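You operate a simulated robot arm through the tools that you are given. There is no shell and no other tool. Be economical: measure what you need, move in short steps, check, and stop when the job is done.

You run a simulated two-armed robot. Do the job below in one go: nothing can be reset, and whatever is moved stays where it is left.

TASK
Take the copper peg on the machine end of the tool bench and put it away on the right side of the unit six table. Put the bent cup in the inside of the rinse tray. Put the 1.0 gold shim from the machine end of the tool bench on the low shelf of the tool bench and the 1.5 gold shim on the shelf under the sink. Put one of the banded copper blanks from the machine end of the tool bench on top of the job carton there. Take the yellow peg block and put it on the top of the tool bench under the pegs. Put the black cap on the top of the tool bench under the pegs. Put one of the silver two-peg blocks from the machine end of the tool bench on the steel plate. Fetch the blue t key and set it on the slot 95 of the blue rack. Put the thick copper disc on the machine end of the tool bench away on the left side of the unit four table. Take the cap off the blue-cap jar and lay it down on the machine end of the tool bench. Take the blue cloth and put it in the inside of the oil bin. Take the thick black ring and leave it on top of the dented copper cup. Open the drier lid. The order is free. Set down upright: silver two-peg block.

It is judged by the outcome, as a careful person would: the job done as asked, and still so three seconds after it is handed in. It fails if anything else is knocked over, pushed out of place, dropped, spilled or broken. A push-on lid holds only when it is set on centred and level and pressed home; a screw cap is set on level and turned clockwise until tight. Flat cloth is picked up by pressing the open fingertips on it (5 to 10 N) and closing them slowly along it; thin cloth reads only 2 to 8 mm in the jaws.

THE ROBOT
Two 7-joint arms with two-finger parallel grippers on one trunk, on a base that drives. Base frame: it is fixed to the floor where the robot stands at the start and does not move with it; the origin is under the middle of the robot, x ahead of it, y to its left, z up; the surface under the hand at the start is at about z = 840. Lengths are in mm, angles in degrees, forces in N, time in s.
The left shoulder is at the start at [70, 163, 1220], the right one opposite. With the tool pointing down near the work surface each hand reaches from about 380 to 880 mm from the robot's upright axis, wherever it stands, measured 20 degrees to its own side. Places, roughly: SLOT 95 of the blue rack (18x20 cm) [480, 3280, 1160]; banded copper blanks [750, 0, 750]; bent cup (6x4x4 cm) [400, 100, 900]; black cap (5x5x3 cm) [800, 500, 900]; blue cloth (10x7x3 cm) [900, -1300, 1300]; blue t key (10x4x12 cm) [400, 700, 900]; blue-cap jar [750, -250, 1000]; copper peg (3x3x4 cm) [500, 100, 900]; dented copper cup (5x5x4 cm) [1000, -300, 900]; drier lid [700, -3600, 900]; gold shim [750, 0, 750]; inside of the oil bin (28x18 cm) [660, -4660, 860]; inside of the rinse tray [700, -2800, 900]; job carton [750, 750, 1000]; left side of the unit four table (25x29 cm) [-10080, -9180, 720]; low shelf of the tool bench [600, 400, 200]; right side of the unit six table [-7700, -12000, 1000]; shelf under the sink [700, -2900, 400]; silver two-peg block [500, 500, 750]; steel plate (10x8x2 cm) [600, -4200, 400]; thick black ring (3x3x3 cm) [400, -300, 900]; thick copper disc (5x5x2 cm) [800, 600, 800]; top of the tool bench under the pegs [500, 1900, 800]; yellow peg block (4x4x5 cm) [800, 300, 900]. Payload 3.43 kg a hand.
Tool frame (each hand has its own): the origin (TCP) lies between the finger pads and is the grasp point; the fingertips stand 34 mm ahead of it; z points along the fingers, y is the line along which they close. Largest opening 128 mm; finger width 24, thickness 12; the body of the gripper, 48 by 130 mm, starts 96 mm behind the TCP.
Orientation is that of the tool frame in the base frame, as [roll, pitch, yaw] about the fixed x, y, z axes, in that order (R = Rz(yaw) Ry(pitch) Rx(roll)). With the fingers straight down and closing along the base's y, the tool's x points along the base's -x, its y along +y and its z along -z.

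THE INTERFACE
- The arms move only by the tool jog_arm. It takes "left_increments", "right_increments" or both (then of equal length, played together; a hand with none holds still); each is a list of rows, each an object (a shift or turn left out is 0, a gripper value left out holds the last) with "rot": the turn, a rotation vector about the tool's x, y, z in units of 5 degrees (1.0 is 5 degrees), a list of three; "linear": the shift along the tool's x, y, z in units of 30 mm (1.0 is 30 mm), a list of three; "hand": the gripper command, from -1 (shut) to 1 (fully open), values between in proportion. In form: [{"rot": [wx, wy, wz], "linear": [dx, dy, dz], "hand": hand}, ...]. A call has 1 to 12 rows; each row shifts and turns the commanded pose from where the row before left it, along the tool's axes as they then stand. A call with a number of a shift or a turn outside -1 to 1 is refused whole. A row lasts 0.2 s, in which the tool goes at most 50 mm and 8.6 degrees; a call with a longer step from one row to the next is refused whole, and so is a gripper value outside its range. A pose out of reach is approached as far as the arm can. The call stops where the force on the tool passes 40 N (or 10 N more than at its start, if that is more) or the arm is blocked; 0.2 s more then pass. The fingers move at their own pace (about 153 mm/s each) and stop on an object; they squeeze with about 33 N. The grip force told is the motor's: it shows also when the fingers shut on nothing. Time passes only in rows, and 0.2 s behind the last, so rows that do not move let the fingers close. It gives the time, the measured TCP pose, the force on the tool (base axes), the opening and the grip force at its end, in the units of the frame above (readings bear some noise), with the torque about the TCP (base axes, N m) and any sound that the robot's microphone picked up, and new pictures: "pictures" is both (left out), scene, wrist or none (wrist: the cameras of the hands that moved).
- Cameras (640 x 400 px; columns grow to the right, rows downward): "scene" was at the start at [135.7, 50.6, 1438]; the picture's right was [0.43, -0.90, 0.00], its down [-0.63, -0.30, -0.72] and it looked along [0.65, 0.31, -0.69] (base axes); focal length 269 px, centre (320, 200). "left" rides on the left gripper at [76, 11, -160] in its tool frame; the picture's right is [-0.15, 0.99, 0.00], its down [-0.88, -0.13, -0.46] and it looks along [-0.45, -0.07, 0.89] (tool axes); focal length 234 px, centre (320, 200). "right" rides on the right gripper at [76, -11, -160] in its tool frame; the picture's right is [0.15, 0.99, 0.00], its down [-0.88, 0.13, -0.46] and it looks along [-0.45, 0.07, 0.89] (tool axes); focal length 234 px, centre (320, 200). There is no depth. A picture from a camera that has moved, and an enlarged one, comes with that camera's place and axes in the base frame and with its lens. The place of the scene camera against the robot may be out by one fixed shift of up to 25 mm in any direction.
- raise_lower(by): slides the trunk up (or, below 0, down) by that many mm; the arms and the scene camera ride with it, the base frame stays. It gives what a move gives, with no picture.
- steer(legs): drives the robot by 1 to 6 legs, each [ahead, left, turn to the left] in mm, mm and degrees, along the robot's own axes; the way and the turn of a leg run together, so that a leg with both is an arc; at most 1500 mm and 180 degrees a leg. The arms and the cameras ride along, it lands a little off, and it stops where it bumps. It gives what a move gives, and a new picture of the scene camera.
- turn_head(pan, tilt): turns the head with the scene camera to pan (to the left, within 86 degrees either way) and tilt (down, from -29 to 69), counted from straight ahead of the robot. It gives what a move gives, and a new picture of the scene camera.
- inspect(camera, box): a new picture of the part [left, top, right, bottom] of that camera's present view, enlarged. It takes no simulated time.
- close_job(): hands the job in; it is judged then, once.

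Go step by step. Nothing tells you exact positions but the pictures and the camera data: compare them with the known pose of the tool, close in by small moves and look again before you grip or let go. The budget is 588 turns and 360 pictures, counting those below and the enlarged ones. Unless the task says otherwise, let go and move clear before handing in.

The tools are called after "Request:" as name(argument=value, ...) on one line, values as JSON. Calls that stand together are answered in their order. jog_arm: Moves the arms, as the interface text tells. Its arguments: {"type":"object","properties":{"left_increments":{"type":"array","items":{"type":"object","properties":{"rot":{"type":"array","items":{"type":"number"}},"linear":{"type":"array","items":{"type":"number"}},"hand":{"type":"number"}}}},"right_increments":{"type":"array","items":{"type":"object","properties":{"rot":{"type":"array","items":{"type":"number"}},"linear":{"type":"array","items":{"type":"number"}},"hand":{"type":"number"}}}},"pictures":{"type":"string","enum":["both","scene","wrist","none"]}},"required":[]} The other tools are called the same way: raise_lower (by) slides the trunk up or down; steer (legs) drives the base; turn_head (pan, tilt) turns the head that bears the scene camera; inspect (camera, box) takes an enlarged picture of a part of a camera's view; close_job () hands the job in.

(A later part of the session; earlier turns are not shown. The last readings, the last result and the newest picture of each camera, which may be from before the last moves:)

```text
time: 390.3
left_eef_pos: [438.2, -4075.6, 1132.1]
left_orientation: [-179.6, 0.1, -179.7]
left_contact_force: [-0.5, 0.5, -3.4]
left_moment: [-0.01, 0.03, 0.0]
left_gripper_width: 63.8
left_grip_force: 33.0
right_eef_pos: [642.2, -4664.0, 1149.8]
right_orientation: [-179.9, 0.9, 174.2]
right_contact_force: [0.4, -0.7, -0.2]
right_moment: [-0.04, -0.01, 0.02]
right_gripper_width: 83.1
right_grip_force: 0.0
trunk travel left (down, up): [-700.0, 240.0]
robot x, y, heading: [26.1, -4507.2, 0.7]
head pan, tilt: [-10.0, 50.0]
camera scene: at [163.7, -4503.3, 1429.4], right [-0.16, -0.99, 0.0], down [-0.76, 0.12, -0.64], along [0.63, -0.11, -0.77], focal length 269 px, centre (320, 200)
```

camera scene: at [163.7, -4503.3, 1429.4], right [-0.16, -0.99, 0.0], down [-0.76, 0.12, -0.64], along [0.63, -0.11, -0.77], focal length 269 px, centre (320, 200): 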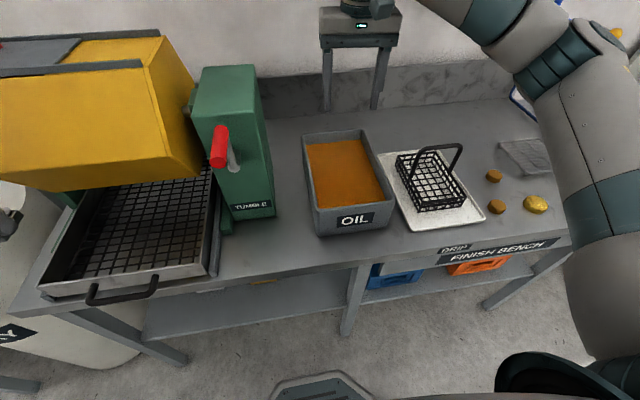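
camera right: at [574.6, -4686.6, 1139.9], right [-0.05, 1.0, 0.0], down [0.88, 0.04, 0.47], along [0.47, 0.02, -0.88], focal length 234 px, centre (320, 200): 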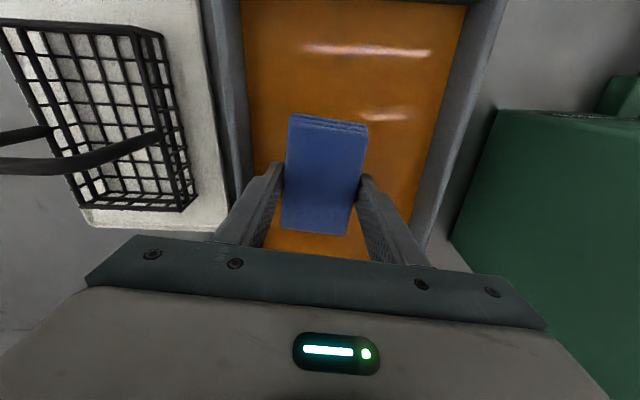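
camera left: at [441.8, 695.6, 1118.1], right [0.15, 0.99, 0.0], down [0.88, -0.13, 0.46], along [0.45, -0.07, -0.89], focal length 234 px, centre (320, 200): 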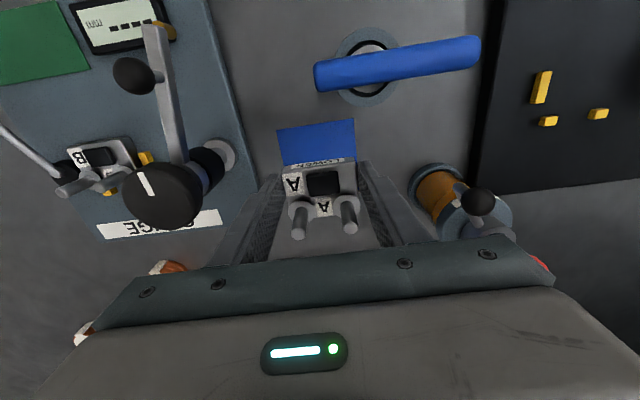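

Cloth is in the oil. Now the block: back off, retract the right hand, lower the trunk to reach the low shelf.

Request:
steer(legs=[[-430, 0, -0.7], [0, 150, 0]])

Request:
jog_arm(right_increments=[{"linear": [1, -0.5, 0], "hand": -1}, {"linear": [1, -0.5, 0]}, {"linear": [1, -0.5, 0]}, {"linear": [1, -0.5, 0]}, {"linear": [1, -0.5, 0]}, {"linear": [1, -0.5, 0]}, {"linear": [1, -0.5, 0]}], pictures="none")

Request:
raise_lower(by=-400)

Request:
raise_lower(by=-120)

Request:
turn_head(pan=15, tilt=20)

```text
time: 393.9
left_eef_pos: [7.6, -3936.9, 1131.6]
left_orientation: [-179.9, 0.2, 179.7]
left_contact_force: [0.3, 0.6, -4.5]
left_moment: [0.0, 0.06, 0.0]
left_gripper_width: 63.9
left_grip_force: 33.2
right_eef_pos: [205.5, -4526.8, 1149.6]
right_orientation: [180.0, 0.9, 173.5]
right_contact_force: [-0.4, -0.2, 0.2]
right_moment: [0.03, -0.01, 0.0]
right_gripper_width: 83.1
right_grip_force: 0.1
trunk travel left (down, up): [-700.0, 240.0]
robot x, y, heading: [-412.5, -4363.3, -0.2]
head pan, tilt: [-10.0, 50.0]
camera scene: at [-271.6, -4360.8, 1429.4], right [-0.17, -0.98, 0.0], down [-0.75, 0.13, -0.64], along [0.63, -0.11, -0.77], focal length 269 px, centre (320, 200)
```

scene: 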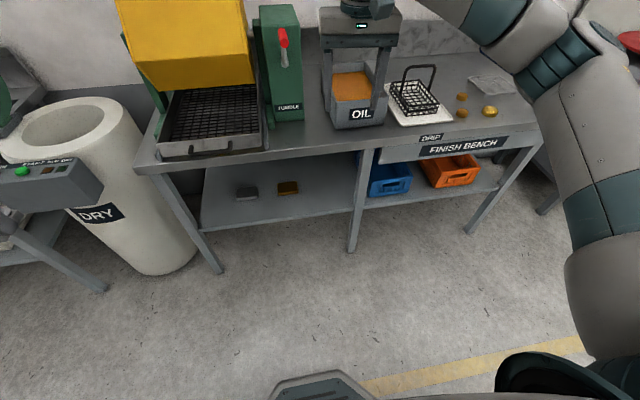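

```text
time: 395.5
left_eef_pos: [6.4, -3935.4, 1131.9]
left_orientation: [-179.8, 0.2, 179.7]
left_contact_force: [-0.7, 0.4, -4.5]
left_moment: [-0.01, 0.02, 0.01]
left_gripper_width: 63.5
left_grip_force: 32.5
right_eef_pos: [-17.5, -4607.0, 1146.2]
right_orientation: [180.0, 0.9, 173.5]
right_contact_force: [-0.1, -0.1, 0.0]
right_moment: [0.04, -0.03, 0.0]
right_gripper_width: 0.1
right_grip_force: 33.0
trunk travel left (down, up): [-700.0, 240.0]
robot x, y, heading: [-412.4, -4364.6, -0.4]
head pan, tilt: [-10.0, 50.0]
```

```text
time: 399.3
left_eef_pos: [7.6, -3934.2, 730.6]
left_orientation: [-179.8, 0.2, 179.8]
left_contact_force: [-0.9, 0.6, -3.9]
left_moment: [-0.01, 0.06, 0.02]
left_gripper_width: 63.6
left_grip_force: 33.1
right_eef_pos: [-16.5, -4605.2, 745.6]
right_orientation: [180.0, 0.9, 173.5]
right_contact_force: [0.1, -0.6, -0.2]
right_moment: [-0.03, 0.0, -0.02]
right_gripper_width: 0.0
right_grip_force: 32.6
trunk travel left (down, up): [-300.0, 640.0]
robot x, y, heading: [-414.3, -4364.4, -0.0]
head pan, tilt: [-10.0, 50.0]
```

```text
time: 400.8
left_eef_pos: [6.9, -3935.0, 610.2]
left_orientation: [-179.7, 0.2, 179.7]
left_contact_force: [0.5, 0.2, -3.9]
left_moment: [0.0, 0.06, 0.0]
left_gripper_width: 63.9
left_grip_force: 33.6
right_eef_pos: [-16.7, -4605.3, 627.6]
right_orientation: [179.8, 0.9, 173.6]
right_contact_force: [-0.2, 0.1, -0.4]
right_moment: [0.0, 0.0, -0.02]
right_gripper_width: 0.0
right_grip_force: 33.0
trunk travel left (down, up): [-180.0, 760.0]
robot x, y, heading: [-407.9, -4356.3, 0.1]
head pan, tilt: [-10.0, 50.0]
```

```text
time: 401.8
left_eef_pos: [7.0, -3935.2, 613.5]
left_orientation: [-179.9, 0.1, 179.8]
left_contact_force: [-0.6, 0.6, -4.3]
left_moment: [-0.02, 0.03, 0.02]
left_gripper_width: 63.8
left_grip_force: 33.0
right_eef_pos: [-15.5, -4605.8, 624.9]
right_orientation: [179.8, 0.9, 173.5]
right_contact_force: [0.7, -0.1, -0.4]
right_moment: [-0.02, 0.0, 0.0]
right_gripper_width: 0.0
right_grip_force: 33.0
trunk travel left (down, up): [-180.0, 760.0]
robot x, y, heading: [-411.2, -4362.9, -0.1]
head pan, tilt: [15.0, 20.0]
camera scene: at [-258.0, -4321.8, 954.9], right [0.26, -0.97, 0.0], down [-0.33, -0.09, -0.94], along [0.91, 0.24, -0.34], focal length 269 px, centre (320, 200)
```

scene: 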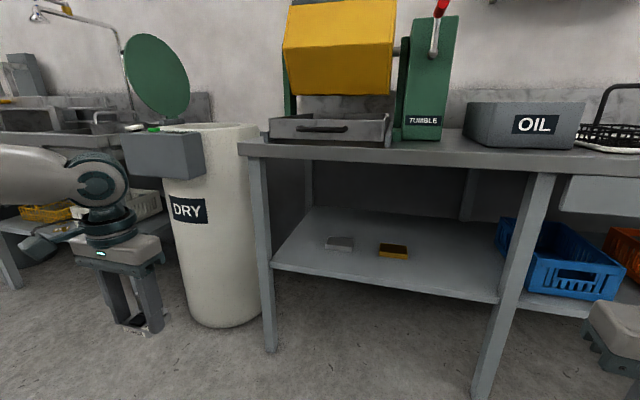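

Request:
jog_arm(left_increments=[{"linear": [0, -0.7, 0.6]}, {"linear": [0, -0.7, 0.6]}, {"linear": [0, -0.7, 0.6]}, {"linear": [0, -0.7, 0.6]}, {"linear": [0, -0.7, 0.6]}, {"linear": [0, -0.7, 0.4]}], pictures="none")

Request:
steer(legs=[[0, 0, -20], [216, 213, 0]])

Request:
turn_head(pan=35, tilt=25)

```text
time: 403.2
left_eef_pos: [7.1, -4061.8, 510.8]
left_orientation: [-179.8, 0.2, 179.8]
left_contact_force: [-0.2, 1.2, -3.8]
left_moment: [0.01, 0.08, -0.03]
left_gripper_width: 63.7
left_grip_force: 32.8
right_eef_pos: [-16.4, -4605.1, 625.7]
right_orientation: [179.9, 0.9, 173.6]
right_contact_force: [0.0, -0.1, -0.7]
right_moment: [-0.02, -0.02, -0.01]
right_gripper_width: 0.0
right_grip_force: 33.1
trunk travel left (down, up): [-180.0, 760.0]
robot x, y, heading: [-406.1, -4362.7, 0.1]
head pan, tilt: [15.0, 20.0]
```

```text
time: 406.3
left_eef_pos: [362.3, -4097.1, 509.5]
left_orientation: [-179.8, 0.3, 159.7]
left_contact_force: [0.0, 0.2, -4.6]
left_moment: [0.04, 0.08, -0.01]
left_gripper_width: 63.5
left_grip_force: 32.8
right_eef_pos: [154.8, -4601.9, 627.2]
right_orientation: [179.9, 0.9, 153.6]
right_contact_force: [0.5, 0.3, -0.6]
right_moment: [-0.03, -0.04, 0.0]
right_gripper_width: 0.0
right_grip_force: 32.7
trunk travel left (down, up): [-180.0, 760.0]
robot x, y, heading: [-129.9, -4236.1, -20.0]
head pan, tilt: [15.0, 20.0]
camera scene: at [19.9, -4246.8, 954.9], right [-0.09, -1.0, 0.0], down [-0.34, 0.03, -0.94], along [0.94, -0.08, -0.34], focal length 269 px, centre (320, 200)
```

scene: 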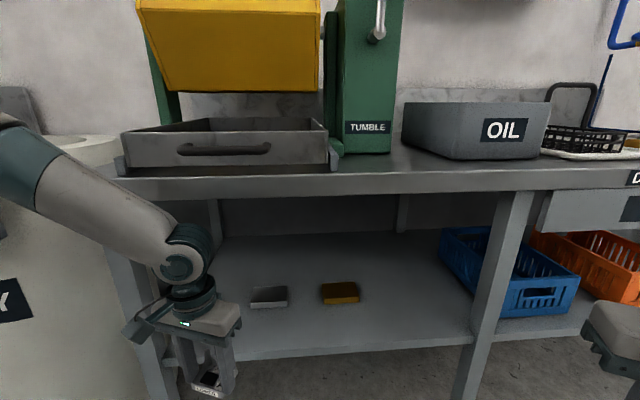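

```text
time: 407.1
left_eef_pos: [362.1, -4096.4, 509.5]
left_orientation: [-179.8, 0.2, 159.7]
left_contact_force: [-0.8, -0.4, -3.6]
left_moment: [0.01, 0.04, 0.01]
left_gripper_width: 64.0
left_grip_force: 33.4
right_eef_pos: [154.6, -4600.7, 625.4]
right_orientation: [179.9, 0.9, 153.6]
right_contact_force: [-0.7, 0.0, -0.4]
right_moment: [0.02, -0.04, 0.0]
right_gripper_width: 0.1
right_grip_force: 32.6
trunk travel left (down, up): [-180.0, 760.0]
robot x, y, heading: [-130.2, -4236.1, -20.0]
head pan, tilt: [35.0, 25.0]
camera scene: at [15.9, -4215.0, 946.9], right [0.26, -0.97, 0.0], down [-0.41, -0.11, -0.91], along [0.88, 0.23, -0.42], focal length 269 px, centre (320, 200)
```

scene: 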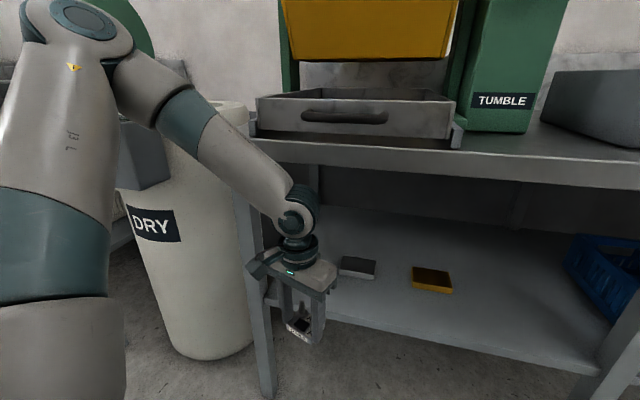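

The left forearm comes in too steep for this shelf; the right arm's posture suits it. I'll set the block down on a clear spot of the finish bench and regrip with the right hand.

Request:
steer(legs=[[-260, 0, 0], [0, 0, 20]])

Request:
raise_lower(by=400)

Request:
raise_lower(by=120)

Request:
turn_head(pan=15, tilt=50)

```text
time: 410.1
left_eef_pos: [44.2, -3848.3, 510.1]
left_orientation: [-179.8, 0.2, 179.7]
left_contact_force: [-0.5, 0.4, -4.5]
left_moment: [-0.01, 0.07, 0.03]
left_gripper_width: 63.6
left_grip_force: 33.1
right_eef_pos: [20.7, -4393.0, 626.6]
right_orientation: [179.9, 0.8, 173.6]
right_contact_force: [-0.5, 0.3, -0.1]
right_moment: [-0.04, 0.01, 0.01]
right_gripper_width: 0.0
right_grip_force: 32.8
trunk travel left (down, up): [-180.0, 760.0]
robot x, y, heading: [-371.5, -4150.3, 0.0]
head pan, tilt: [35.0, 25.0]
camera scene: at [-236.5, -4080.3, 946.9], right [0.57, -0.82, 0.0], down [-0.35, -0.24, -0.91], along [0.74, 0.52, -0.42], focal length 269 px, centre (320, 200)
```

scene: 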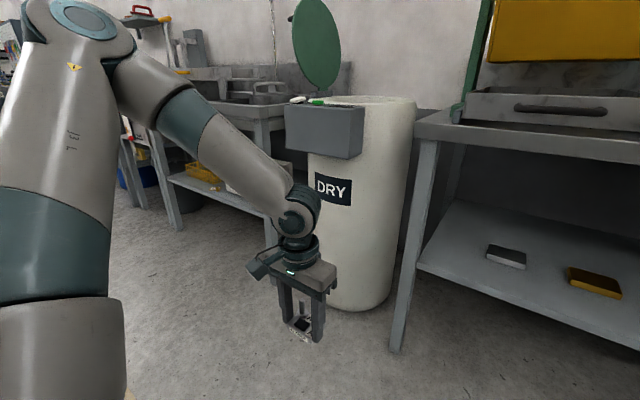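

```text
time: 413.9
left_eef_pos: [42.7, -3847.3, 910.6]
left_orientation: [-179.9, 0.2, 179.8]
left_contact_force: [0.2, -0.5, -3.7]
left_moment: [-0.07, 0.08, 0.0]
left_gripper_width: 63.8
left_grip_force: 33.0
right_eef_pos: [20.6, -4392.4, 1026.4]
right_orientation: [179.9, 0.9, 173.5]
right_contact_force: [0.9, -0.1, 0.2]
right_moment: [0.02, 0.0, -0.02]
right_gripper_width: 0.2
right_grip_force: 33.2
trunk travel left (down, up): [-580.0, 360.0]
robot x, y, heading: [-373.7, -4150.0, 0.0]
head pan, tilt: [35.0, 25.0]
```

```text
time: 415.4
left_eef_pos: [42.7, -3848.6, 1030.7]
left_orientation: [-179.8, 0.2, 179.8]
left_contact_force: [0.4, 0.2, -4.4]
left_moment: [-0.01, 0.06, -0.01]
left_gripper_width: 63.9
left_grip_force: 33.1
right_eef_pos: [19.8, -4392.4, 1145.7]
right_orientation: [179.9, 0.9, 173.5]
right_contact_force: [0.0, -0.3, 0.3]
right_moment: [0.02, -0.02, 0.03]
right_gripper_width: 0.0
right_grip_force: 33.3
trunk travel left (down, up): [-700.0, 240.0]
robot x, y, heading: [-371.7, -4149.9, 0.0]
head pan, tilt: [35.0, 25.0]
```

```text
time: 416.3
left_eef_pos: [43.1, -3847.4, 1031.1]
left_orientation: [-179.8, 0.3, 179.9]
left_contact_force: [0.2, -0.4, -4.2]
left_moment: [0.0, 0.06, 0.02]
left_gripper_width: 63.6
left_grip_force: 32.7
right_eef_pos: [20.6, -4391.4, 1145.3]
right_orientation: [180.0, 0.9, 173.7]
right_contact_force: [-0.4, -0.2, 0.2]
right_moment: [0.01, 0.02, 0.02]
right_gripper_width: 0.0
right_grip_force: 33.5
trunk travel left (down, up): [-700.0, 240.0]
robot x, y, heading: [-374.6, -4147.8, 0.0]
head pan, tilt: [15.0, 50.0]
camera scene: at [-237.4, -4113.2, 1429.5], right [0.26, -0.97, 0.0], down [-0.74, -0.2, -0.64], along [0.62, 0.17, -0.77], focal length 269 px, centre (320, 200)
```

scene: 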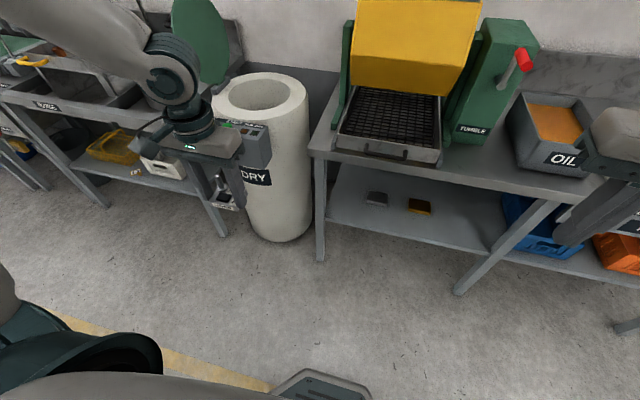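

Before that, test whether the left arm extends lower and flatter with its tool yawed outward (mirror of what worked for the right).

Request:
jog_arm(left_increments=[{"rot": [0, 0, -1]}, {"rot": [0, 0, -1]}, {"rot": [0, 0, -1]}, {"rot": [0, 0, -1]}, {"rot": [0, 0, -1]}, {"rot": [0, 0, -1]}, {"rot": [0, 0, -1]}, {"rot": [0, 0, -1]}, {"rot": [0, 0, -1]}], pictures="none")

Request:
jog_arm(left_increments=[{"linear": [-0.85, -0.5, 0]}, {"linear": [-0.85, -0.5, 0]}, {"linear": [-0.85, -0.5, 0]}, {"linear": [-0.85, -0.5, 0]}, {"linear": [-0.85, -0.5, 0]}, {"linear": [-0.85, -0.5, 0]}, {"linear": [-0.85, -0.5, 0]}, {"linear": [-0.85, -0.5, 0]}, {"linear": [-0.85, -0.5, 0]}, {"linear": [-0.85, -0.5, 0]}], pictures="scene")

```text
time: 418.3
left_eef_pos: [42.0, -3847.7, 1031.3]
left_orientation: [-179.7, 0.1, -135.1]
left_contact_force: [1.2, 0.9, -4.2]
left_moment: [-0.05, 0.04, 0.02]
left_gripper_width: 63.4
left_grip_force: 33.5
right_eef_pos: [20.9, -4392.0, 1146.8]
right_orientation: [180.0, 0.8, 173.6]
right_contact_force: [0.6, -0.2, -0.6]
right_moment: [0.01, 0.02, -0.02]
right_gripper_width: 0.0
right_grip_force: 33.2
trunk travel left (down, up): [-700.0, 240.0]
robot x, y, heading: [-373.8, -4152.0, 0.4]
head pan, tilt: [15.0, 50.0]
```

```text
time: 420.5
left_eef_pos: [331.9, -3774.9, 1030.5]
left_orientation: [-179.8, 0.0, -135.2]
left_contact_force: [0.1, -0.1, -4.0]
left_moment: [-0.06, 0.06, -0.01]
left_gripper_width: 63.6
left_grip_force: 33.2
right_eef_pos: [21.4, -4393.1, 1146.0]
right_orientation: [180.0, 0.9, 173.7]
right_contact_force: [0.9, -0.5, 0.8]
right_moment: [-0.01, 0.03, 0.0]
right_gripper_width: 0.0
right_grip_force: 32.8
trunk travel left (down, up): [-700.0, 240.0]
robot x, y, heading: [-373.8, -4145.3, 0.1]
head pan, tilt: [15.0, 50.0]
camera scene: at [-235.5, -4113.3, 1429.2], right [0.26, -0.97, 0.0], down [-0.74, -0.2, -0.64], along [0.62, 0.17, -0.77], focal length 269 px, centre (320, 200)
```

scene: 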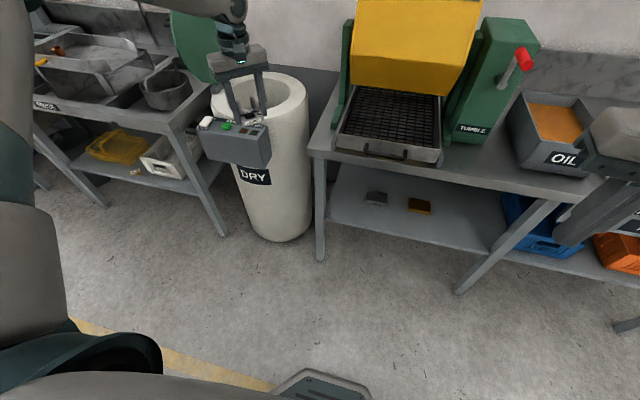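

The outward yaw lets the left arm extend fully (local 706, 374). Use that: align, lower the trunk, and go in under the bench.

Request:
steer(legs=[[-40, 0, 0], [0, -388, 0]])

Request:
raise_lower(by=-400)

Request:
raise_lower(by=-120)

Request:
turn_head(pan=30, tilt=22)

```text
time: 423.4
left_eef_pos: [291.6, -4164.2, 1031.4]
left_orientation: [-179.7, -0.1, -135.2]
left_contact_force: [-0.1, -0.3, -4.9]
left_moment: [-0.06, 0.05, 0.01]
left_gripper_width: 63.7
left_grip_force: 33.2
right_eef_pos: [-19.6, -4779.4, 1146.2]
right_orientation: [-180.0, 0.8, 173.6]
right_contact_force: [0.2, -0.1, 0.0]
right_moment: [-0.04, -0.03, -0.03]
right_gripper_width: 0.0
right_grip_force: 33.4
trunk travel left (down, up): [-700.0, 240.0]
robot x, y, heading: [-413.6, -4537.5, 0.1]
head pan, tilt: [15.0, 50.0]
camera scene: at [-276.7, -4501.2, 1429.4], right [0.26, -0.97, 0.0], down [-0.74, -0.2, -0.64], along [0.62, 0.17, -0.77], focal length 269 px, centre (320, 200)
```

scene: 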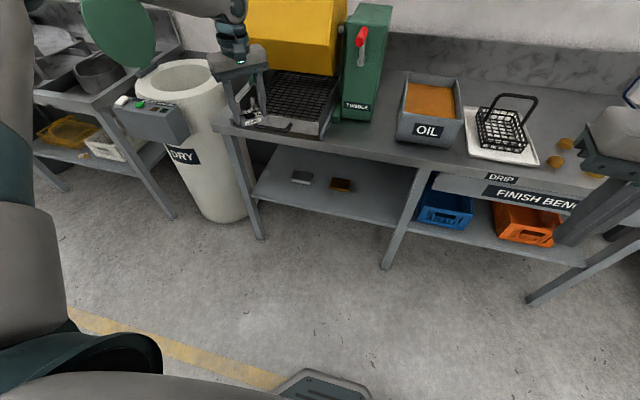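

```text
time: 427.2
left_eef_pos: [291.3, -4163.6, 630.3]
left_orientation: [-179.8, 0.0, -135.2]
left_contact_force: [0.2, 0.8, -3.6]
left_moment: [-0.03, 0.06, 0.01]
left_gripper_width: 63.6
left_grip_force: 32.1
right_eef_pos: [-19.1, -4781.0, 746.7]
right_orientation: [179.9, 0.9, 173.7]
right_contact_force: [1.0, -0.7, -1.5]
right_moment: [0.03, 0.01, 0.03]
right_gripper_width: 0.0
right_grip_force: 32.9
trunk travel left (down, up): [-300.0, 640.0]
robot x, y, heading: [-411.9, -4534.1, 0.0]
head pan, tilt: [15.0, 50.0]
```

```text
time: 428.8
left_eef_pos: [291.1, -4165.5, 510.4]
left_orientation: [-179.6, 0.1, -135.2]
left_contact_force: [0.5, -0.1, -4.6]
left_moment: [-0.02, 0.01, -0.02]
left_gripper_width: 63.8
left_grip_force: 33.2
right_eef_pos: [-20.3, -4780.6, 627.2]
right_orientation: [179.9, 0.9, 173.6]
right_contact_force: [-0.6, -0.4, 0.5]
right_moment: [0.0, 0.01, -0.02]
right_gripper_width: 0.1
right_grip_force: 33.0
trunk travel left (down, up): [-180.0, 760.0]
robot x, y, heading: [-411.3, -4534.3, 0.1]
head pan, tilt: [15.0, 50.0]
```

```text
time: 429.7
left_eef_pos: [291.2, -4164.6, 510.9]
left_orientation: [-179.7, 0.0, -135.2]
left_contact_force: [0.2, -0.5, -4.2]
left_moment: [-0.05, 0.03, 0.01]
left_gripper_width: 63.7
left_grip_force: 32.8
right_eef_pos: [-19.3, -4781.5, 625.2]
right_orientation: [179.9, 0.8, 173.6]
right_contact_force: [0.1, -0.6, 0.7]
right_moment: [-0.01, 0.0, -0.01]
right_gripper_width: 0.0
right_grip_force: 33.3
trunk travel left (down, up): [-180.0, 760.0]
robot x, y, heading: [-416.1, -4537.7, -0.1]
head pan, tilt: [30.0, 22.0]
camera scene: at [-271.1, -4475.4, 951.6], right [0.5, -0.87, 0.0], down [-0.33, -0.19, -0.93], along [0.8, 0.46, -0.38], focal length 269 px, centre (320, 200)
```

scene: 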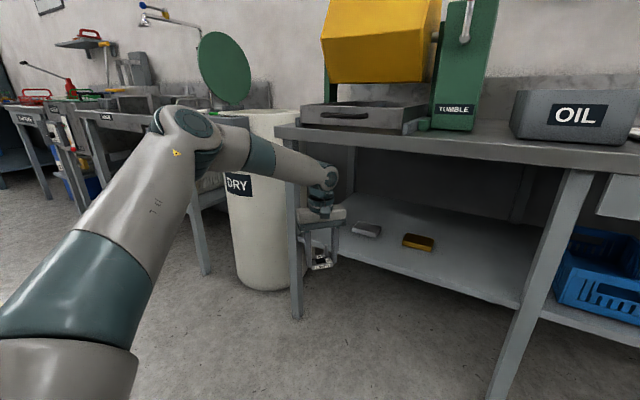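

Request:
jog_arm(left_increments=[{"linear": [-0.3, 0, -1]}, {"linear": [-0.3, 0, -1]}, {"linear": [-0.3, 0, -1]}, {"linear": [-0.3, 0, -1]}, {"linear": [-0.3, 0, -1]}], pictures="none")

Request:
raise_lower(by=-165)

Request:
turn_head(pan=40, tilt=10)

```text
time: 430.9
left_eef_pos: [322.0, -4131.7, 659.2]
left_orientation: [-179.8, -0.1, -135.3]
left_contact_force: [0.4, 0.5, -4.5]
left_moment: [0.01, 0.04, 0.02]
left_gripper_width: 63.5
left_grip_force: 33.2
right_eef_pos: [-20.0, -4781.5, 625.8]
right_orientation: [179.9, 0.9, 173.6]
right_contact_force: [-0.6, -0.1, 0.6]
right_moment: [-0.02, -0.02, 0.0]
right_gripper_width: 0.0
right_grip_force: 32.8
trunk travel left (down, up): [-180.0, 760.0]
robot x, y, heading: [-412.5, -4537.8, -0.1]
head pan, tilt: [30.0, 22.0]
```

```text
time: 432.8
left_eef_pos: [324.1, -4130.5, 495.3]
left_orientation: [-179.8, 0.0, -135.3]
left_contact_force: [1.1, -0.5, -4.7]
left_moment: [-0.01, 0.04, 0.0]
left_gripper_width: 63.6
left_grip_force: 32.8
right_eef_pos: [-20.0, -4781.7, 460.7]
right_orientation: [179.9, 0.9, 173.6]
right_contact_force: [0.0, 0.0, -0.5]
right_moment: [-0.01, 0.02, 0.03]
right_gripper_width: 0.0
right_grip_force: 33.3
trunk travel left (down, up): [-15.0, 925.0]
robot x, y, heading: [-413.5, -4537.3, 0.1]
head pan, tilt: [30.0, 22.0]
```

```text
time: 433.5
left_eef_pos: [323.3, -4131.0, 494.1]
left_orientation: [-179.7, 0.0, -135.2]
left_contact_force: [-0.7, -0.9, -3.6]
left_moment: [-0.06, 0.04, 0.02]
left_gripper_width: 63.9
left_grip_force: 32.8
right_eef_pos: [-20.2, -4782.0, 461.0]
right_orientation: [179.8, 0.9, 173.6]
right_contact_force: [-0.3, 0.7, 0.7]
right_moment: [-0.01, 0.01, 0.03]
right_gripper_width: 0.0
right_grip_force: 33.2
trunk travel left (down, up): [-15.0, 925.0]
robot x, y, heading: [-414.2, -4534.8, -0.3]
head pan, tilt: [40.0, 10.0]
camera scene: at [-280.4, -4462.1, 806.2], right [0.64, -0.77, 0.0], down [-0.13, -0.11, -0.98], along [0.75, 0.63, -0.17], focal length 269 px, centre (320, 200)
```

scene: 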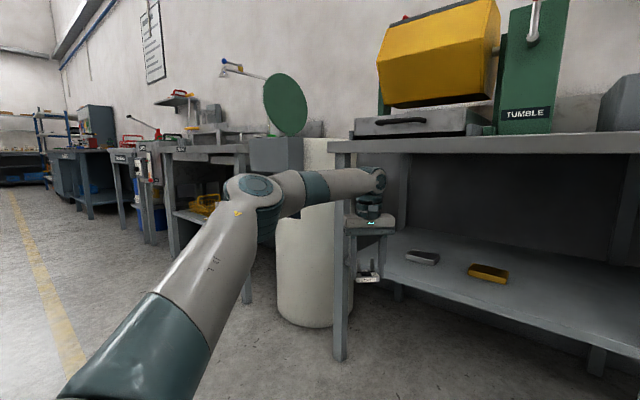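

The forearm is now level under the bench height. Drive in toward the plate, raising slightly.

Request:
jog_arm(left_increments=[{"linear": [0, 0, -0.3]}], pictures="none")

Request:
steer(legs=[[200, -28, 0]])

Request:
inspect(camera="left", box=[120, 0, 520, 260])

```text
time: 433.9
left_eef_pos: [324.2, -4130.5, 502.2]
left_orientation: [-179.8, 0.0, -135.2]
left_contact_force: [0.1, 0.9, -2.7]
left_moment: [-0.03, 0.04, -0.02]
left_gripper_width: 63.7
left_grip_force: 33.0
right_eef_pos: [-21.2, -4782.3, 459.8]
right_orientation: [179.9, 0.9, 173.6]
right_contact_force: [-1.1, 0.2, -0.2]
right_moment: [0.05, 0.01, -0.02]
right_gripper_width: 0.1
right_grip_force: 33.2
trunk travel left (down, up): [-15.0, 925.0]
robot x, y, heading: [-414.4, -4534.9, -0.3]
head pan, tilt: [40.0, 10.0]
```

```text
time: 435.5
left_eef_pos: [524.6, -4156.5, 503.8]
left_orientation: [-179.7, -0.1, -135.3]
left_contact_force: [-0.1, -0.2, -3.6]
left_moment: [-0.06, 0.03, -0.01]
left_gripper_width: 63.7
left_grip_force: 32.9
right_eef_pos: [182.6, -4807.8, 461.4]
right_orientation: [179.9, 0.9, 173.6]
right_contact_force: [0.1, -0.1, -0.4]
right_moment: [0.03, -0.01, 0.01]
right_gripper_width: 0.0
right_grip_force: 33.0
trunk travel left (down, up): [-15.0, 925.0]
robot x, y, heading: [-212.7, -4564.1, 0.2]
head pan, tilt: [40.0, 10.0]
camera scene: at [-78.0, -4489.4, 806.2], right [0.64, -0.77, 0.0], down [-0.13, -0.11, -0.98], along [0.75, 0.63, -0.17], focal length 269 px, centre (320, 200)
```

scene: 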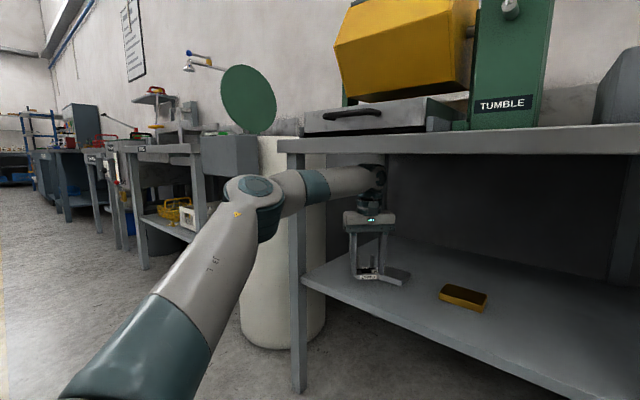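

```text
1.54 times, centred on (320, 130) of left
camera zoom: at [463.8, -4201.0, 662.5], right [-0.59, 0.81, 0.0], down [0.72, 0.53, 0.46], along [0.37, 0.27, -0.89], focal length 360 px, centre (320, 308)
```

zoom: 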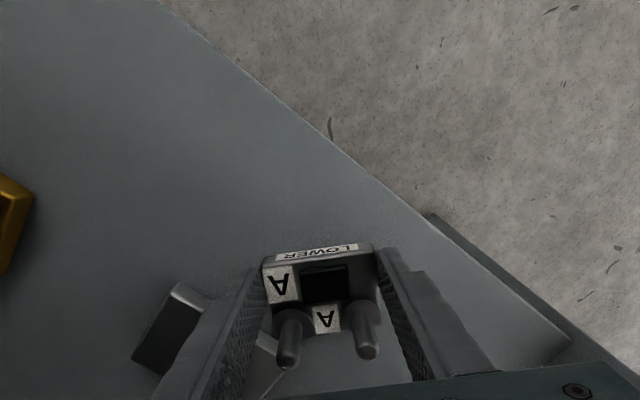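

Request:
steer(legs=[[112, -14, 0]])

Request:
jog_arm(left_increments=[{"rot": [0, 0, -1]}, {"rot": [0, 0, -1]}, {"rot": [0, 0, -1]}, {"rot": [0, 0, -1]}, {"rot": [0, 0, -1]}, {"rot": [0, 0, -1]}, {"rot": [0, 0, -1]}, {"rot": [0, 0, -1]}, {"rot": [0, 0, -1]}], pictures="wrist")

Request:
inspect(camera="scene", box=[320, 130, 500, 320])

```text
time: 436.7
left_eef_pos: [640.1, -4173.1, 502.9]
left_orientation: [-179.8, -0.1, -135.3]
left_contact_force: [0.0, 0.1, -4.1]
left_moment: [-0.06, 0.06, 0.0]
left_gripper_width: 63.9
left_grip_force: 32.9
right_eef_pos: [295.1, -4823.5, 460.2]
right_orientation: [179.9, 0.9, 173.5]
right_contact_force: [0.9, 0.5, -0.8]
right_moment: [0.04, -0.02, 0.0]
right_gripper_width: 0.0
right_grip_force: 32.8
trunk travel left (down, up): [-15.0, 925.0]
robot x, y, heading: [-94.7, -4579.4, -0.1]
head pan, tilt: [40.0, 10.0]
camera scene: at [35.7, -4503.6, 806.2], right [0.64, -0.77, 0.0], down [-0.13, -0.11, -0.98], along [0.76, 0.63, -0.17], focal length 269 px, centre (320, 200)
```

scene: 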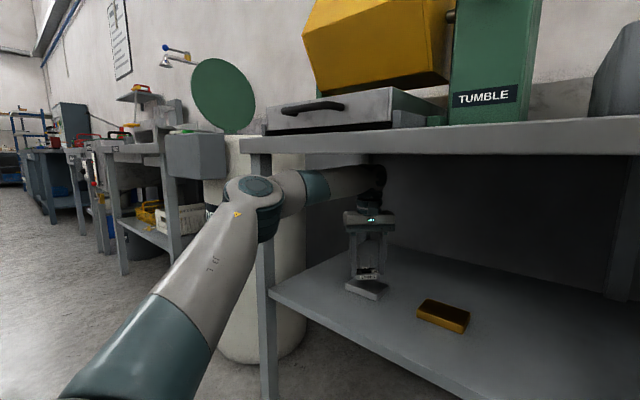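

```text
time: 438.7
left_eef_pos: [640.6, -4173.2, 503.5]
left_orientation: [-179.8, -0.2, -90.3]
left_contact_force: [-0.3, -0.1, -4.2]
left_moment: [-0.09, -0.02, -0.01]
left_gripper_width: 63.5
left_grip_force: 33.1
right_eef_pos: [295.7, -4823.9, 459.6]
right_orientation: [179.9, 0.9, 173.5]
right_contact_force: [-0.1, -0.4, 0.4]
right_moment: [0.01, 0.04, 0.02]
right_gripper_width: 0.2
right_grip_force: 33.3
trunk travel left (down, up): [-15.0, 925.0]
robot x, y, heading: [-97.3, -4576.4, -0.1]
head pan, tilt: [40.0, 10.0]
camera left: at [628.7, -4246.7, 662.4], right [-0.99, 0.15, 0.0], down [0.13, 0.88, 0.45], along [0.07, 0.45, -0.89], focal length 234 px, centre (320, 200)
```

left: 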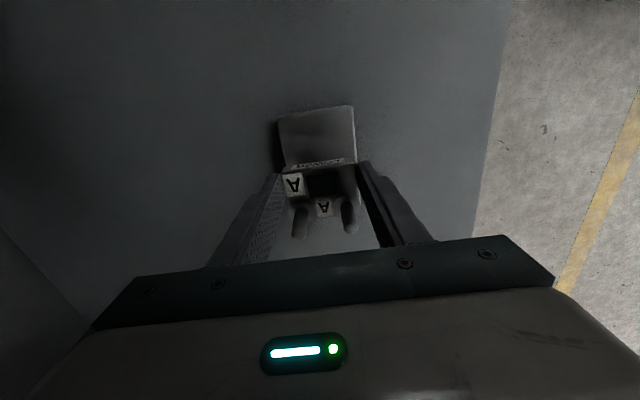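

```text
2.11 times, centred on (410, 225) of scene
camera zoom: at [35.7, -4503.6, 806.2], right [0.64, -0.77, 0.0], down [-0.13, -0.11, -0.98], along [0.76, 0.63, -0.17], focal length 566 px, centre (130, 147)
```

zoom: 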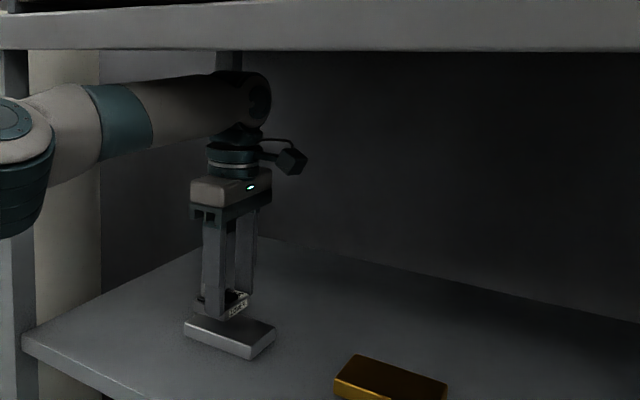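

Aligned over the plate. Lower gently to contact.

Request:
jog_arm(left_increments=[{"linear": [0, 0, 0.33]}, {"linear": [0, 0, 0.1]}, {}], pictures="none")

Request:
jog_arm(left_increments=[{"linear": [0, 0, 0.1]}, {}], pictures="none")

Request:
jog_arm(left_increments=[{"linear": [0, 0, 0.1]}, {}], pictures="none")

Request:
inspect(camera="scene", box=[330, 220, 420, 310])

```text
time: 439.5
left_eef_pos: [639.4, -4172.1, 489.5]
left_orientation: [-179.9, -0.2, -90.3]
left_contact_force: [0.4, -0.6, -4.0]
left_moment: [-0.03, 0.03, 0.0]
left_gripper_width: 64.1
left_grip_force: 32.6
right_eef_pos: [296.0, -4823.3, 461.0]
right_orientation: [179.9, 1.0, 173.5]
right_contact_force: [0.0, -0.4, -0.3]
right_moment: [0.01, -0.03, 0.0]
right_gripper_width: 0.0
right_grip_force: 33.5
trunk travel left (down, up): [-15.0, 925.0]
robot x, y, heading: [-96.7, -4576.4, -0.4]
head pan, tilt: [40.0, 10.0]
```

```text
time: 440.1
left_eef_pos: [639.8, -4172.7, 486.5]
left_orientation: [-179.9, -0.3, -90.2]
left_contact_force: [0.4, -0.3, -4.0]
left_moment: [-0.02, -0.03, -0.03]
left_gripper_width: 64.1
left_grip_force: 32.8
right_eef_pos: [295.1, -4822.5, 460.7]
right_orientation: [179.9, 0.9, 173.5]
right_contact_force: [-0.5, -0.2, 0.9]
right_moment: [0.01, -0.01, 0.0]
right_gripper_width: 0.0
right_grip_force: 33.1
trunk travel left (down, up): [-15.0, 925.0]
robot x, y, heading: [-99.4, -4575.1, -0.1]
head pan, tilt: [40.0, 10.0]
```

```text
time: 440.7
left_eef_pos: [639.4, -4172.1, 486.7]
left_orientation: [-179.6, -0.2, -90.3]
left_contact_force: [0.2, 0.8, 10.4]
left_moment: [0.53, 0.42, -0.03]
left_gripper_width: 63.7
left_grip_force: 33.4
right_eef_pos: [295.4, -4823.2, 463.6]
right_orientation: [179.9, 0.9, 173.5]
right_contact_force: [0.8, -0.7, 0.5]
right_moment: [0.0, 0.01, -0.05]
right_gripper_width: 0.0
right_grip_force: 33.4
trunk travel left (down, up): [-15.0, 925.0]
robot x, y, heading: [-97.3, -4575.4, -0.1]
head pan, tilt: [40.0, 10.0]
```

```text
4.44 times, centred on (375, 265) of scene
camera zoom: at [34.7, -4504.2, 806.7], right [0.64, -0.77, 0.0], down [-0.13, -0.11, -0.98], along [0.76, 0.63, -0.17], focal length 1195 px, centre (76, -89)
```

zoom: 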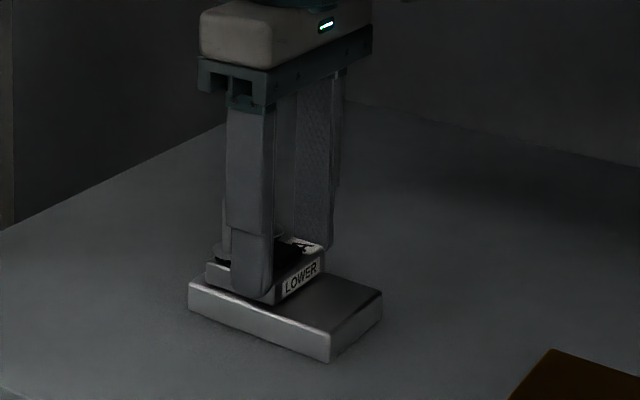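

Block rests on the plate. Ease, open, lift and back out.

Request:
jog_arm(left_increments=[{"linear": [0, 0, -0.05]}, {"hand": 0.15}, {"hand": 0.25}, {}], pictures="none")

Request:
inspect(camera="left", box=[220, 80, 420, 260])

```text
time: 441.7
left_eef_pos: [639.9, -4173.0, 486.3]
left_orientation: [-179.7, -0.2, -90.3]
left_contact_force: [0.6, 0.4, -1.1]
left_moment: [0.03, 0.0, 0.0]
left_gripper_width: 79.9
left_grip_force: 0.0
right_eef_pos: [296.2, -4824.1, 460.9]
right_orientation: [179.9, 0.8, 173.5]
right_contact_force: [-0.6, 0.3, -0.3]
right_moment: [0.0, -0.04, -0.03]
right_gripper_width: 0.2
right_grip_force: 33.1
trunk travel left (down, up): [-15.0, 925.0]
robot x, y, heading: [-98.5, -4574.4, -0.0]
head pan, tilt: [40.0, 10.0]
```

```text
2.22 times, centred on (320, 170) of left
camera zoom: at [628.4, -4246.8, 645.4], right [-0.99, 0.15, 0.0], down [0.13, 0.88, 0.45], along [0.07, 0.45, -0.89], focal length 520 px, centre (320, 267)
```

zoom: 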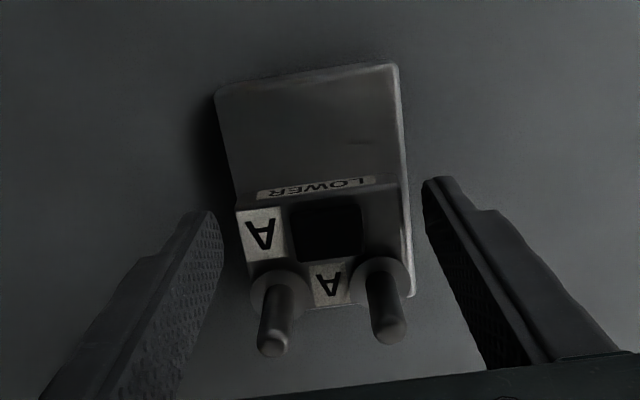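

The block sits at the plate's far edge; regrip and shift it 22 mm toward the centre.

Request:
jog_arm(left_increments=[{"hand": -1}, {}, {}, {"linear": [0, 0, -0.2]}, {"linear": [0.4, 0, 0]}, {"linear": [0.35, 0, 0]}, {"linear": [0, 0, 0.15]}, {}], pictures="none")

Request:
jog_arm(left_increments=[{"linear": [0, 0, 0.07]}, {}], pictures="none")

```text
time: 443.5
left_eef_pos: [638.7, -4195.6, 487.4]
left_orientation: [-179.9, -0.2, -90.3]
left_contact_force: [-0.4, 0.6, -3.9]
left_moment: [-0.07, 0.01, 0.02]
left_gripper_width: 63.8
left_grip_force: 33.3
right_eef_pos: [295.2, -4823.9, 462.7]
right_orientation: [179.8, 0.9, 173.5]
right_contact_force: [-0.2, -0.1, -0.1]
right_moment: [-0.01, 0.01, 0.02]
right_gripper_width: 0.0
right_grip_force: 33.4
trunk travel left (down, up): [-15.0, 925.0]
robot x, y, heading: [-100.0, -4578.0, -0.1]
head pan, tilt: [40.0, 10.0]
```

```text
time: 444.1
left_eef_pos: [639.8, -4196.3, 486.4]
left_orientation: [-179.8, -0.2, -90.4]
left_contact_force: [2.0, -0.5, -0.5]
left_moment: [0.05, 0.07, -0.06]
left_gripper_width: 63.8
left_grip_force: 32.9
right_eef_pos: [296.3, -4823.0, 461.8]
right_orientation: [179.9, 0.9, 173.5]
right_contact_force: [0.4, 0.1, -0.1]
right_moment: [0.0, -0.01, -0.02]
right_gripper_width: 0.0
right_grip_force: 32.9
trunk travel left (down, up): [-15.0, 925.0]
robot x, y, heading: [-95.6, -4578.6, 0.2]
head pan, tilt: [40.0, 10.0]
```

Request:
jog_arm(left_increments=[{"linear": [0, 0, 0.04]}, {"hand": 0.15}, {"hand": 0.3}, {}], pictures="none")

Request:
inspect(camera="left", box=[220, 80, 420, 260])

```text
time: 445.1
left_eef_pos: [639.9, -4194.4, 484.0]
left_orientation: [-179.7, -0.3, -90.3]
left_contact_force: [-0.6, -0.5, 0.6]
left_moment: [-0.02, -0.05, 0.01]
left_gripper_width: 83.3
left_grip_force: 0.0
right_eef_pos: [295.8, -4823.9, 462.1]
right_orientation: [179.9, 0.9, 173.5]
right_contact_force: [-0.3, 0.0, 0.3]
right_moment: [0.02, -0.02, 0.02]
right_gripper_width: 0.2
right_grip_force: 32.7
trunk travel left (down, up): [-15.0, 925.0]
robot x, y, heading: [-95.1, -4578.1, -0.1]
head pan, tilt: [40.0, 10.0]
```

```text
2.22 times, centred on (320, 170) of left
camera zoom: at [628.2, -4269.8, 644.1], right [-0.99, 0.15, 0.0], down [0.13, 0.88, 0.45], along [0.07, 0.45, -0.89], focal length 520 px, centre (320, 267)
```

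zoom: 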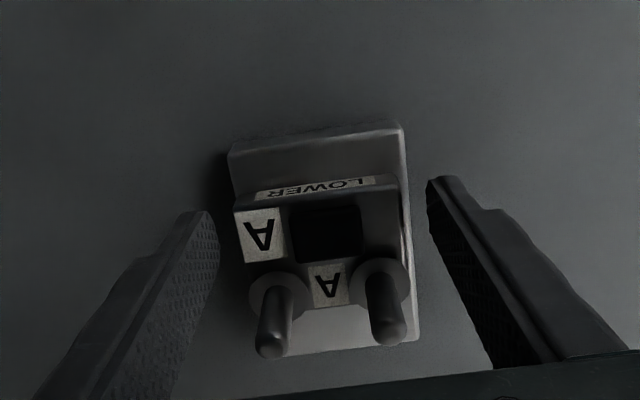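

Request:
jog_arm(left_increments=[{"linear": [0.8, 0, -0.1]}, {"linear": [0.8, 0, -0.1]}, {"linear": [0.8, 0, -0.1]}, {"linear": [0.8, 0, 0]}], pictures="scene")

Request:
steer(legs=[[-350, 0, 0]])

```text
time: 446.1
left_eef_pos: [620.7, -4283.0, 490.8]
left_orientation: [-179.7, -0.2, -90.3]
left_contact_force: [0.2, 0.1, -0.5]
left_moment: [0.0, 0.0, 0.02]
left_gripper_width: 83.1
left_grip_force: 0.1
left hand out of reach, approached as far as the arm can: row 3, 4
right_eef_pos: [296.1, -4823.9, 462.7]
right_orientation: [179.8, 0.8, 173.5]
right_contact_force: [0.3, 0.0, -0.2]
right_moment: [-0.02, 0.01, 0.01]
right_gripper_width: 0.0
right_grip_force: 32.5
trunk travel left (down, up): [-15.0, 925.0]
robot x, y, heading: [-99.0, -4578.4, -0.1]
head pan, tilt: [40.0, 10.0]
camera scene: at [35.4, -4503.8, 806.3], right [0.64, -0.77, 0.0], down [-0.13, -0.11, -0.98], along [0.76, 0.63, -0.17], focal length 269 px, centre (320, 200)
```

scene: 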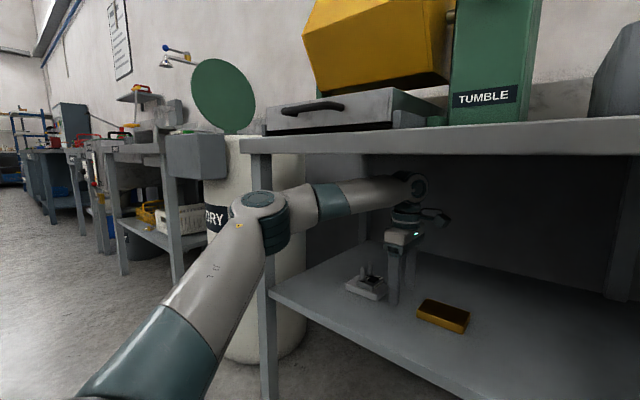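

```text
time: 448.4
left_eef_pos: [276.5, -4282.0, 489.2]
left_orientation: [-179.8, -0.3, -90.4]
left_contact_force: [0.3, 0.3, -0.1]
left_moment: [0.0, 0.0, 0.01]
left_gripper_width: 83.1
left_grip_force: 0.0
right_eef_pos: [-49.5, -4823.5, 461.6]
right_orientation: [179.9, 1.0, 173.5]
right_contact_force: [0.4, 0.4, 0.5]
right_moment: [0.01, -0.03, -0.01]
right_gripper_width: 0.2
right_grip_force: 33.2
trunk travel left (down, up): [-15.0, 925.0]
robot x, y, heading: [-442.7, -4577.5, -0.0]
head pan, tilt: [40.0, 10.0]
camera scene: at [-309.1, -4503.4, 806.3], right [0.64, -0.77, 0.0], down [-0.13, -0.11, -0.98], along [0.76, 0.63, -0.17], focal length 269 px, centre (320, 200)
```

scene: 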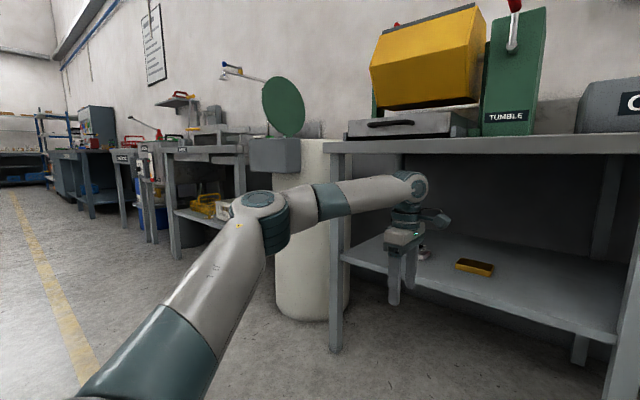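

Block A is on the steel plate. Raise the trunk and return to the tool bench.

Request:
raise_lower(by=400)

Request:
raise_lower(by=285)

Request:
steer(legs=[[100, 1400, 0], [0, 1400, 0], [0, 1400, 0], [0, 550, 0]])

```text
time: 452.2
left_eef_pos: [276.2, -4282.2, 888.8]
left_orientation: [-179.7, -0.3, -90.4]
left_contact_force: [0.0, 0.5, -0.4]
left_moment: [-0.02, 0.01, -0.03]
left_gripper_width: 83.3
left_grip_force: 0.1
right_eef_pos: [-49.5, -4823.1, 860.9]
right_orientation: [180.0, 0.9, 173.4]
right_contact_force: [-0.1, -0.8, 0.7]
right_moment: [0.0, 0.02, -0.02]
right_gripper_width: 0.1
right_grip_force: 33.0
trunk travel left (down, up): [-415.0, 525.0]
robot x, y, heading: [-439.9, -4581.1, -0.1]
head pan, tilt: [40.0, 10.0]
```

```text
time: 455.1
left_eef_pos: [276.4, -4282.8, 1173.4]
left_orientation: [-179.6, -0.4, -90.3]
left_contact_force: [0.3, 0.0, -0.1]
left_moment: [0.01, -0.03, -0.02]
left_gripper_width: 82.9
left_grip_force: 0.1
right_eef_pos: [-47.7, -4824.3, 1145.9]
right_orientation: [179.9, 0.9, 173.5]
right_contact_force: [0.7, 0.9, 0.0]
right_moment: [0.01, 0.02, -0.01]
right_gripper_width: 0.1
right_grip_force: 33.3
trunk travel left (down, up): [-700.0, 240.0]
robot x, y, heading: [-439.4, -4581.1, -0.1]
head pan, tilt: [40.0, 10.0]
```

```text
time: 478.0
left_eef_pos: [370.4, 470.4, 1174.9]
left_orientation: [-179.7, -0.3, -90.1]
left_contact_force: [0.6, 1.5, -0.1]
left_moment: [0.01, 0.0, 0.03]
left_gripper_width: 83.2
left_grip_force: 0.1
right_eef_pos: [46.9, -73.9, 1145.8]
right_orientation: [179.9, 0.9, 173.8]
right_contact_force: [-0.4, -0.9, 0.1]
right_moment: [0.0, -0.01, 0.02]
right_gripper_width: 0.1
right_grip_force: 32.7
trunk travel left (down, up): [-700.0, 240.0]
robot x, y, heading: [-345.8, 166.6, 0.1]
head pan, tilt: [40.0, 10.0]
camera scene: at [-214.4, 245.4, 1491.3], right [0.65, -0.76, 0.0], down [-0.13, -0.11, -0.98], along [0.75, 0.64, -0.17], focal length 269 px, centre (320, 200)
```

scene: 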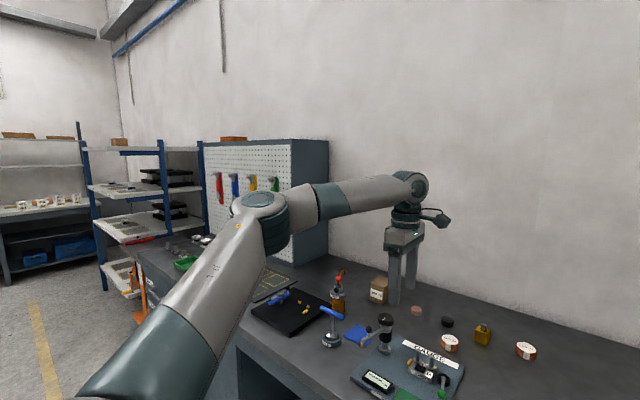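

Return done. Plan: take black cap (left) and yellow block (right) to the pegboard area. Move into position and bring both hands over.

Request:
steer(legs=[[0, 248, 0], [365, 0, 0]])

Request:
jog_arm(left_increments=[{"rot": [0, 0, 1]}, {"rot": [0, 0, 1]}, {"rot": [0, 0, 1]}, {"rot": [0, 0, 1]}, {"rot": [0, 0, 1]}, {"rot": [0, 0, 1]}, {"rot": [0, 0, 1]}, {"rot": [0, 0, 1]}, {"rot": [0, 0, 1]}], right_increments=[{"linear": [-1, 0.5, 0], "hand": 0.3}, {"linear": [-1, 0.5, 0]}, {"linear": [-1, 0.5, 0]}, {"linear": [-1, 0.5, 0]}, {"linear": [-1, 0.5, 0]}, {"linear": [-1, 0.5, 0]}, {"linear": [-1, 0.5, 0]}, {"linear": [-1, 0.5, 0]}, {"linear": [-1, 0.5, 0]}], pictures="none")

```text
time: 481.8
left_eef_pos: [734.0, 710.5, 1174.9]
left_orientation: [-179.8, -0.2, -90.7]
left_contact_force: [0.1, 0.5, 0.5]
left_moment: [0.0, 0.0, 0.0]
left_gripper_width: 82.8
left_grip_force: 0.0
right_eef_pos: [407.2, 171.1, 1146.9]
right_orientation: [179.9, 0.9, 173.3]
right_contact_force: [-0.4, 0.3, 0.4]
right_moment: [-0.01, 0.0, 0.01]
right_gripper_width: 0.0
right_grip_force: 33.3
trunk travel left (down, up): [-700.0, 240.0]
robot x, y, heading: [16.0, 416.9, -0.3]
head pan, tilt: [40.0, 10.0]
camera scene: at [148.5, 491.5, 1491.4], right [0.64, -0.77, 0.0], down [-0.13, -0.11, -0.98], along [0.76, 0.63, -0.17], focal length 269 px, centre (320, 200)
```

scene: 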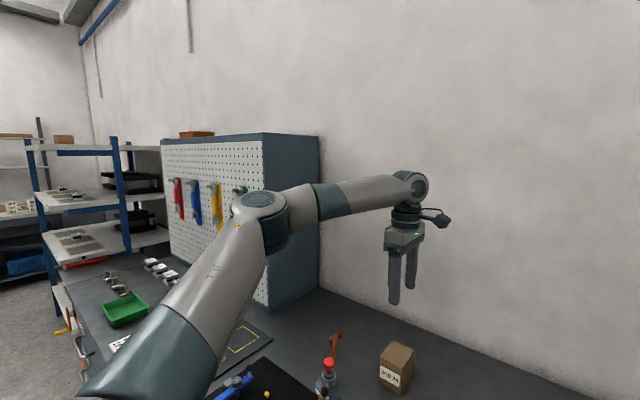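

```text
time: 483.8
left_eef_pos: [736.3, 710.0, 1174.2]
left_orientation: [-179.7, -0.1, -135.7]
left_contact_force: [0.0, -0.2, -0.9]
left_moment: [0.01, -0.01, -0.03]
left_gripper_width: 83.3
left_grip_force: 0.0
right_eef_pos: [693.7, 273.6, 1150.1]
right_orientation: [-180.0, 0.9, 173.2]
right_contact_force: [-0.4, -0.6, 0.0]
right_moment: [-0.02, 0.03, -0.02]
right_gripper_width: 83.1
right_grip_force: 0.0
trunk travel left (down, up): [-700.0, 240.0]
robot x, y, heading: [11.6, 418.1, -0.5]
head pan, tilt: [40.0, 10.0]
```

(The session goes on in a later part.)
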